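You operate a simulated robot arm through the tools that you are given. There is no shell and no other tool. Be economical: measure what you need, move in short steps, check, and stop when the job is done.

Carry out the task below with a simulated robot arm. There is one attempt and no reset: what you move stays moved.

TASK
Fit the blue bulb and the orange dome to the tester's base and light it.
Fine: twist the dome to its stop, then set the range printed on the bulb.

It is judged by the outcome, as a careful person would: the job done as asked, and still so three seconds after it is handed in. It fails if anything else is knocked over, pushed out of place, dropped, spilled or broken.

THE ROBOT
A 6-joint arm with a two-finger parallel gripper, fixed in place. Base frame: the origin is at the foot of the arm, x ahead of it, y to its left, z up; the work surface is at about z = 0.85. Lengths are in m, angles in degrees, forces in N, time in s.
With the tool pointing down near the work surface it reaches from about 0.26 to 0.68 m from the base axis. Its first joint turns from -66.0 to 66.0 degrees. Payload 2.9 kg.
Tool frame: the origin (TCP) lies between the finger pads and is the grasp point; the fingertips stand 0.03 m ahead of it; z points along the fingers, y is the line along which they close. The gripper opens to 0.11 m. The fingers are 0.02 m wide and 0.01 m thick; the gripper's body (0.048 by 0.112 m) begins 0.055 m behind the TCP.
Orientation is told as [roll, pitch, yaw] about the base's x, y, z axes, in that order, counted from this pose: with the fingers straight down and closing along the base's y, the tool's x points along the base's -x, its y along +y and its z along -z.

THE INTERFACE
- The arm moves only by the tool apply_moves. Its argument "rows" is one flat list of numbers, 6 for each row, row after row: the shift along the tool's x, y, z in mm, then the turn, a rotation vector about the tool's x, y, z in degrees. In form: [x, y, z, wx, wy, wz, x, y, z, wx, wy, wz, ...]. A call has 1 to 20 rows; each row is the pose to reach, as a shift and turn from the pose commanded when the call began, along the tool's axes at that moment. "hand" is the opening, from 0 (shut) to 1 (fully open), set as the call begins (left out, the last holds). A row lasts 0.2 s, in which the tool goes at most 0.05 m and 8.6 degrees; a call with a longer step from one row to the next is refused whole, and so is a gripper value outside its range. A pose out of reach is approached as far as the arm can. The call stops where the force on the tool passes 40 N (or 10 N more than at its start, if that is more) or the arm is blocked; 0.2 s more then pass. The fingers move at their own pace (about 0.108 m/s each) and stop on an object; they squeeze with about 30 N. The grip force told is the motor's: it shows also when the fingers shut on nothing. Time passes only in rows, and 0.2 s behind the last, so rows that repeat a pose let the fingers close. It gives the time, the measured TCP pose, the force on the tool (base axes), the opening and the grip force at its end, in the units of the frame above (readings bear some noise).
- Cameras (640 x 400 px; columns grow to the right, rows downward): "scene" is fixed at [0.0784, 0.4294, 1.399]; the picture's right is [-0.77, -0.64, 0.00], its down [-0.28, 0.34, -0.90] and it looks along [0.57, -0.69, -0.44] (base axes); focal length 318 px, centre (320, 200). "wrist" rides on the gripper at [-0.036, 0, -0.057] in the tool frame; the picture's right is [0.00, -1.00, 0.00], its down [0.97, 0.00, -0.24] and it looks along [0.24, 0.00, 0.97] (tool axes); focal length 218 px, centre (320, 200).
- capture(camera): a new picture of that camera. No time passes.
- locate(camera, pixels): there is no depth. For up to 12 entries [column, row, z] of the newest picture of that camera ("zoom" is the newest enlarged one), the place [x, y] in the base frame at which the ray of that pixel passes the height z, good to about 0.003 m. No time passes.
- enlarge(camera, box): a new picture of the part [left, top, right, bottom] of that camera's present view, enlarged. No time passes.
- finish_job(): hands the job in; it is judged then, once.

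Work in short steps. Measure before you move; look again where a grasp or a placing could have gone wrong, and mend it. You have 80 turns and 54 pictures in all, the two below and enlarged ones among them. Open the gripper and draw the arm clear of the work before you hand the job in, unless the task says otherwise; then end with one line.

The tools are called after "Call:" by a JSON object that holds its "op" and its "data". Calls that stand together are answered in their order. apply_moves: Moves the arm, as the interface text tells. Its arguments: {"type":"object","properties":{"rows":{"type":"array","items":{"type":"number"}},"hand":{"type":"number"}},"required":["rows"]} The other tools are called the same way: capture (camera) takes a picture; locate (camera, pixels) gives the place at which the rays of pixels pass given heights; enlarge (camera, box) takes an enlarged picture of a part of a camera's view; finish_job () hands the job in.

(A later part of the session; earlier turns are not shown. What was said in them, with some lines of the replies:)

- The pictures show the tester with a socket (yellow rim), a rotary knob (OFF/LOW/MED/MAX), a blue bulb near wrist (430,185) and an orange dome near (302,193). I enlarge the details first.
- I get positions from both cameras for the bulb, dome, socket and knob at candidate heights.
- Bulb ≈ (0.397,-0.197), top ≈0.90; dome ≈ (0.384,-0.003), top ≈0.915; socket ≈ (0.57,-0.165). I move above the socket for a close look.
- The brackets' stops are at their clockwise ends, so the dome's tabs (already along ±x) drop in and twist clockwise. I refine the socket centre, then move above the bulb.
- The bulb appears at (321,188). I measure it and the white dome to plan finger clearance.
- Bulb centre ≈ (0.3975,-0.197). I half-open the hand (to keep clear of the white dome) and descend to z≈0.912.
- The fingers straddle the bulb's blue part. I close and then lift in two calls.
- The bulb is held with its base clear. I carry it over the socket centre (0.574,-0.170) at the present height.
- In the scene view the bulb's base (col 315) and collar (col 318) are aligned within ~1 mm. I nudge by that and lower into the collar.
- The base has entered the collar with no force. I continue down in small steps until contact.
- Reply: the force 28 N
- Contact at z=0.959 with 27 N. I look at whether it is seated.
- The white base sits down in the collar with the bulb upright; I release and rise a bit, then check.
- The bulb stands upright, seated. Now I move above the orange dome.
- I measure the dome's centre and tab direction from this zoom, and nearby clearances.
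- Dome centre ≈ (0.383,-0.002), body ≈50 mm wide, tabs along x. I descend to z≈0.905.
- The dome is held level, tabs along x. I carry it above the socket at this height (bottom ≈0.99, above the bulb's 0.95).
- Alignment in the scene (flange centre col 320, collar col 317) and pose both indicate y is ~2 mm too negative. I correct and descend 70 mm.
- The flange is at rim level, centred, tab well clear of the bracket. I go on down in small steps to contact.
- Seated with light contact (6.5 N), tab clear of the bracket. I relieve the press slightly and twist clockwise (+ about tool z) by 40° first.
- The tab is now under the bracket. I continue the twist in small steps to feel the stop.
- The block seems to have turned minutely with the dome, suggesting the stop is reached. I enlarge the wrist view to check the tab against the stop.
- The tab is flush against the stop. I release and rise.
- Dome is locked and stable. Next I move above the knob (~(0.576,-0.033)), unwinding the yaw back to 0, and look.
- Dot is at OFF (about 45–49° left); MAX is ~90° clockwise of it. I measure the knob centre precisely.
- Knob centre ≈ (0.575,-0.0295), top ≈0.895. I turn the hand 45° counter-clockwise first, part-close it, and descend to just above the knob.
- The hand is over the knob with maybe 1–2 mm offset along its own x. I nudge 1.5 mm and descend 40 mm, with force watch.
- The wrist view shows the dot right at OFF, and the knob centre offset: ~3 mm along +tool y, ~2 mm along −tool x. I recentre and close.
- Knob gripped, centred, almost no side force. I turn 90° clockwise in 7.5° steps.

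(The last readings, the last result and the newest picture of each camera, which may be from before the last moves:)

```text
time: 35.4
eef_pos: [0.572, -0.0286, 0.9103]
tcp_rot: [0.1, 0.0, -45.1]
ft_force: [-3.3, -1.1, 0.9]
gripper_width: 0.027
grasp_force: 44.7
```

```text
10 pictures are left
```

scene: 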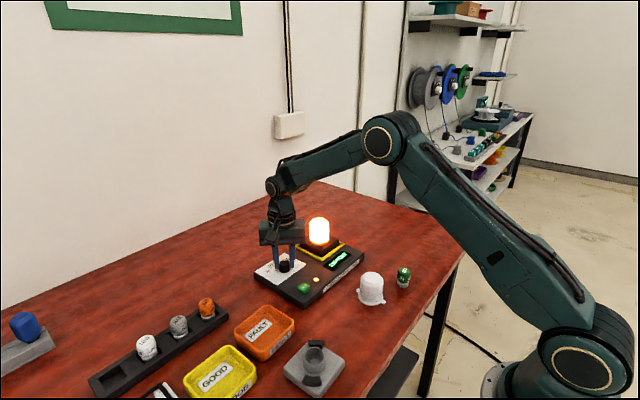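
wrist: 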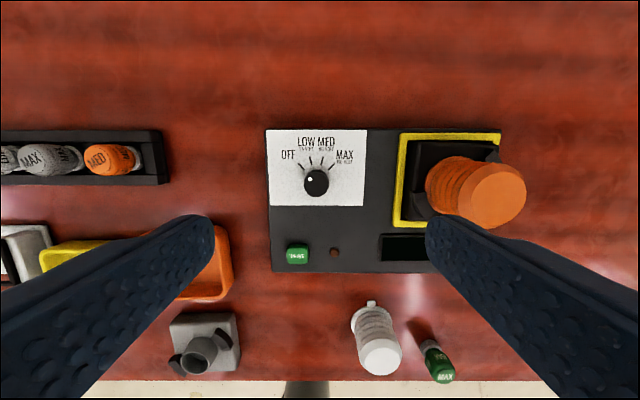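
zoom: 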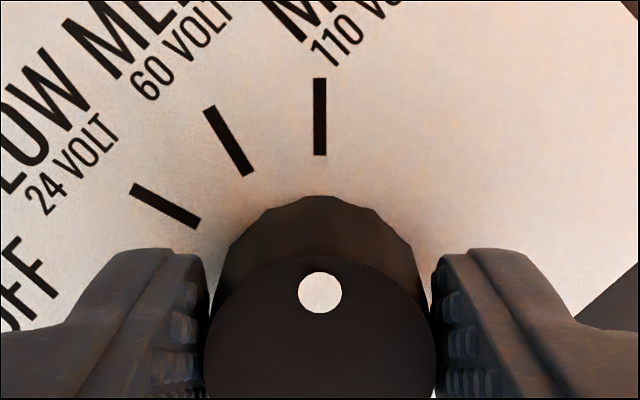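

It's lit: dome glowing, dot aligned with MAX. I open slightly, rise straight up and draw clear.

Call:
{"op": "apply_moves", "data": {"rows": [0, 0, 0, 0, 0, 0, 0, 0, 0, 0, 0, 0], "hand": 0.5}}

Call:
{"op": "apply_moves", "data": {"rows": [0, 0, -20, 0, 0, 0, 0, 0, -60, 0, 0, 0, 0, 0, -100, 0, 0, 0, 0, 0, -145, 0, 0, 0, 0, 0, -190, 0, 0, 0, 0, 0, -190, 0, 0, 0]}}

Call:
{"op": "enlarge", "data": {"camera": "scene", "box": [220, 190, 420, 315]}}

Call:
{"op": "enlarge", "data": {"camera": "wrist", "box": [224, 120, 416, 240]}}

```text
time: 36.0
eef_pos: [0.5732, -0.0279, 0.9094]
tcp_rot: [0.1, 0.0, -45.0]
ft_force: [0.0, 0.1, 0.7]
gripper_width: 0.0549
grasp_force: 0.0
```

```text
time: 37.4
eef_pos: [0.5723, -0.027, 1.1]
tcp_rot: [0.1, 0.0, -45.1]
ft_force: [-0.2, 0.1, 0.3]
gripper_width: 0.055
grasp_force: 0.1
```

```text
3.20 times, centred on (320, 252) of scene
```

zoom: 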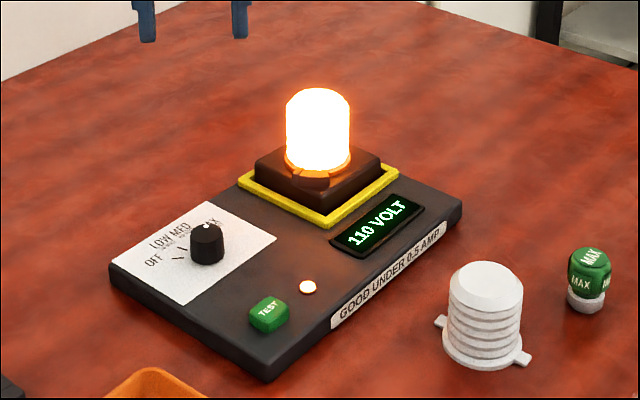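

```text
3.33 times, centred on (320, 180) of wrist
```

zoom: 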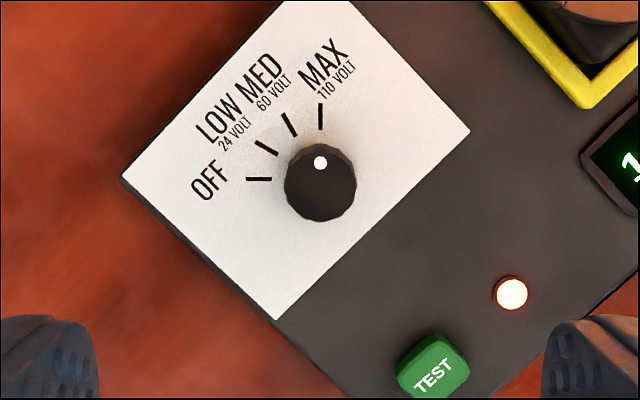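

The lamp stays lit, the display reads 110 VOLT, the knob points to MAX and the arm is clear, so I hand the job in.

Call:
{"op": "finish_job", "data": {}}

```text
The job is handed in.
```

The blue bulb and orange dome are fitted to the tester's base, the dome is twisted to its stop, the range is set to MAX (110 V), and the lamp is lit.
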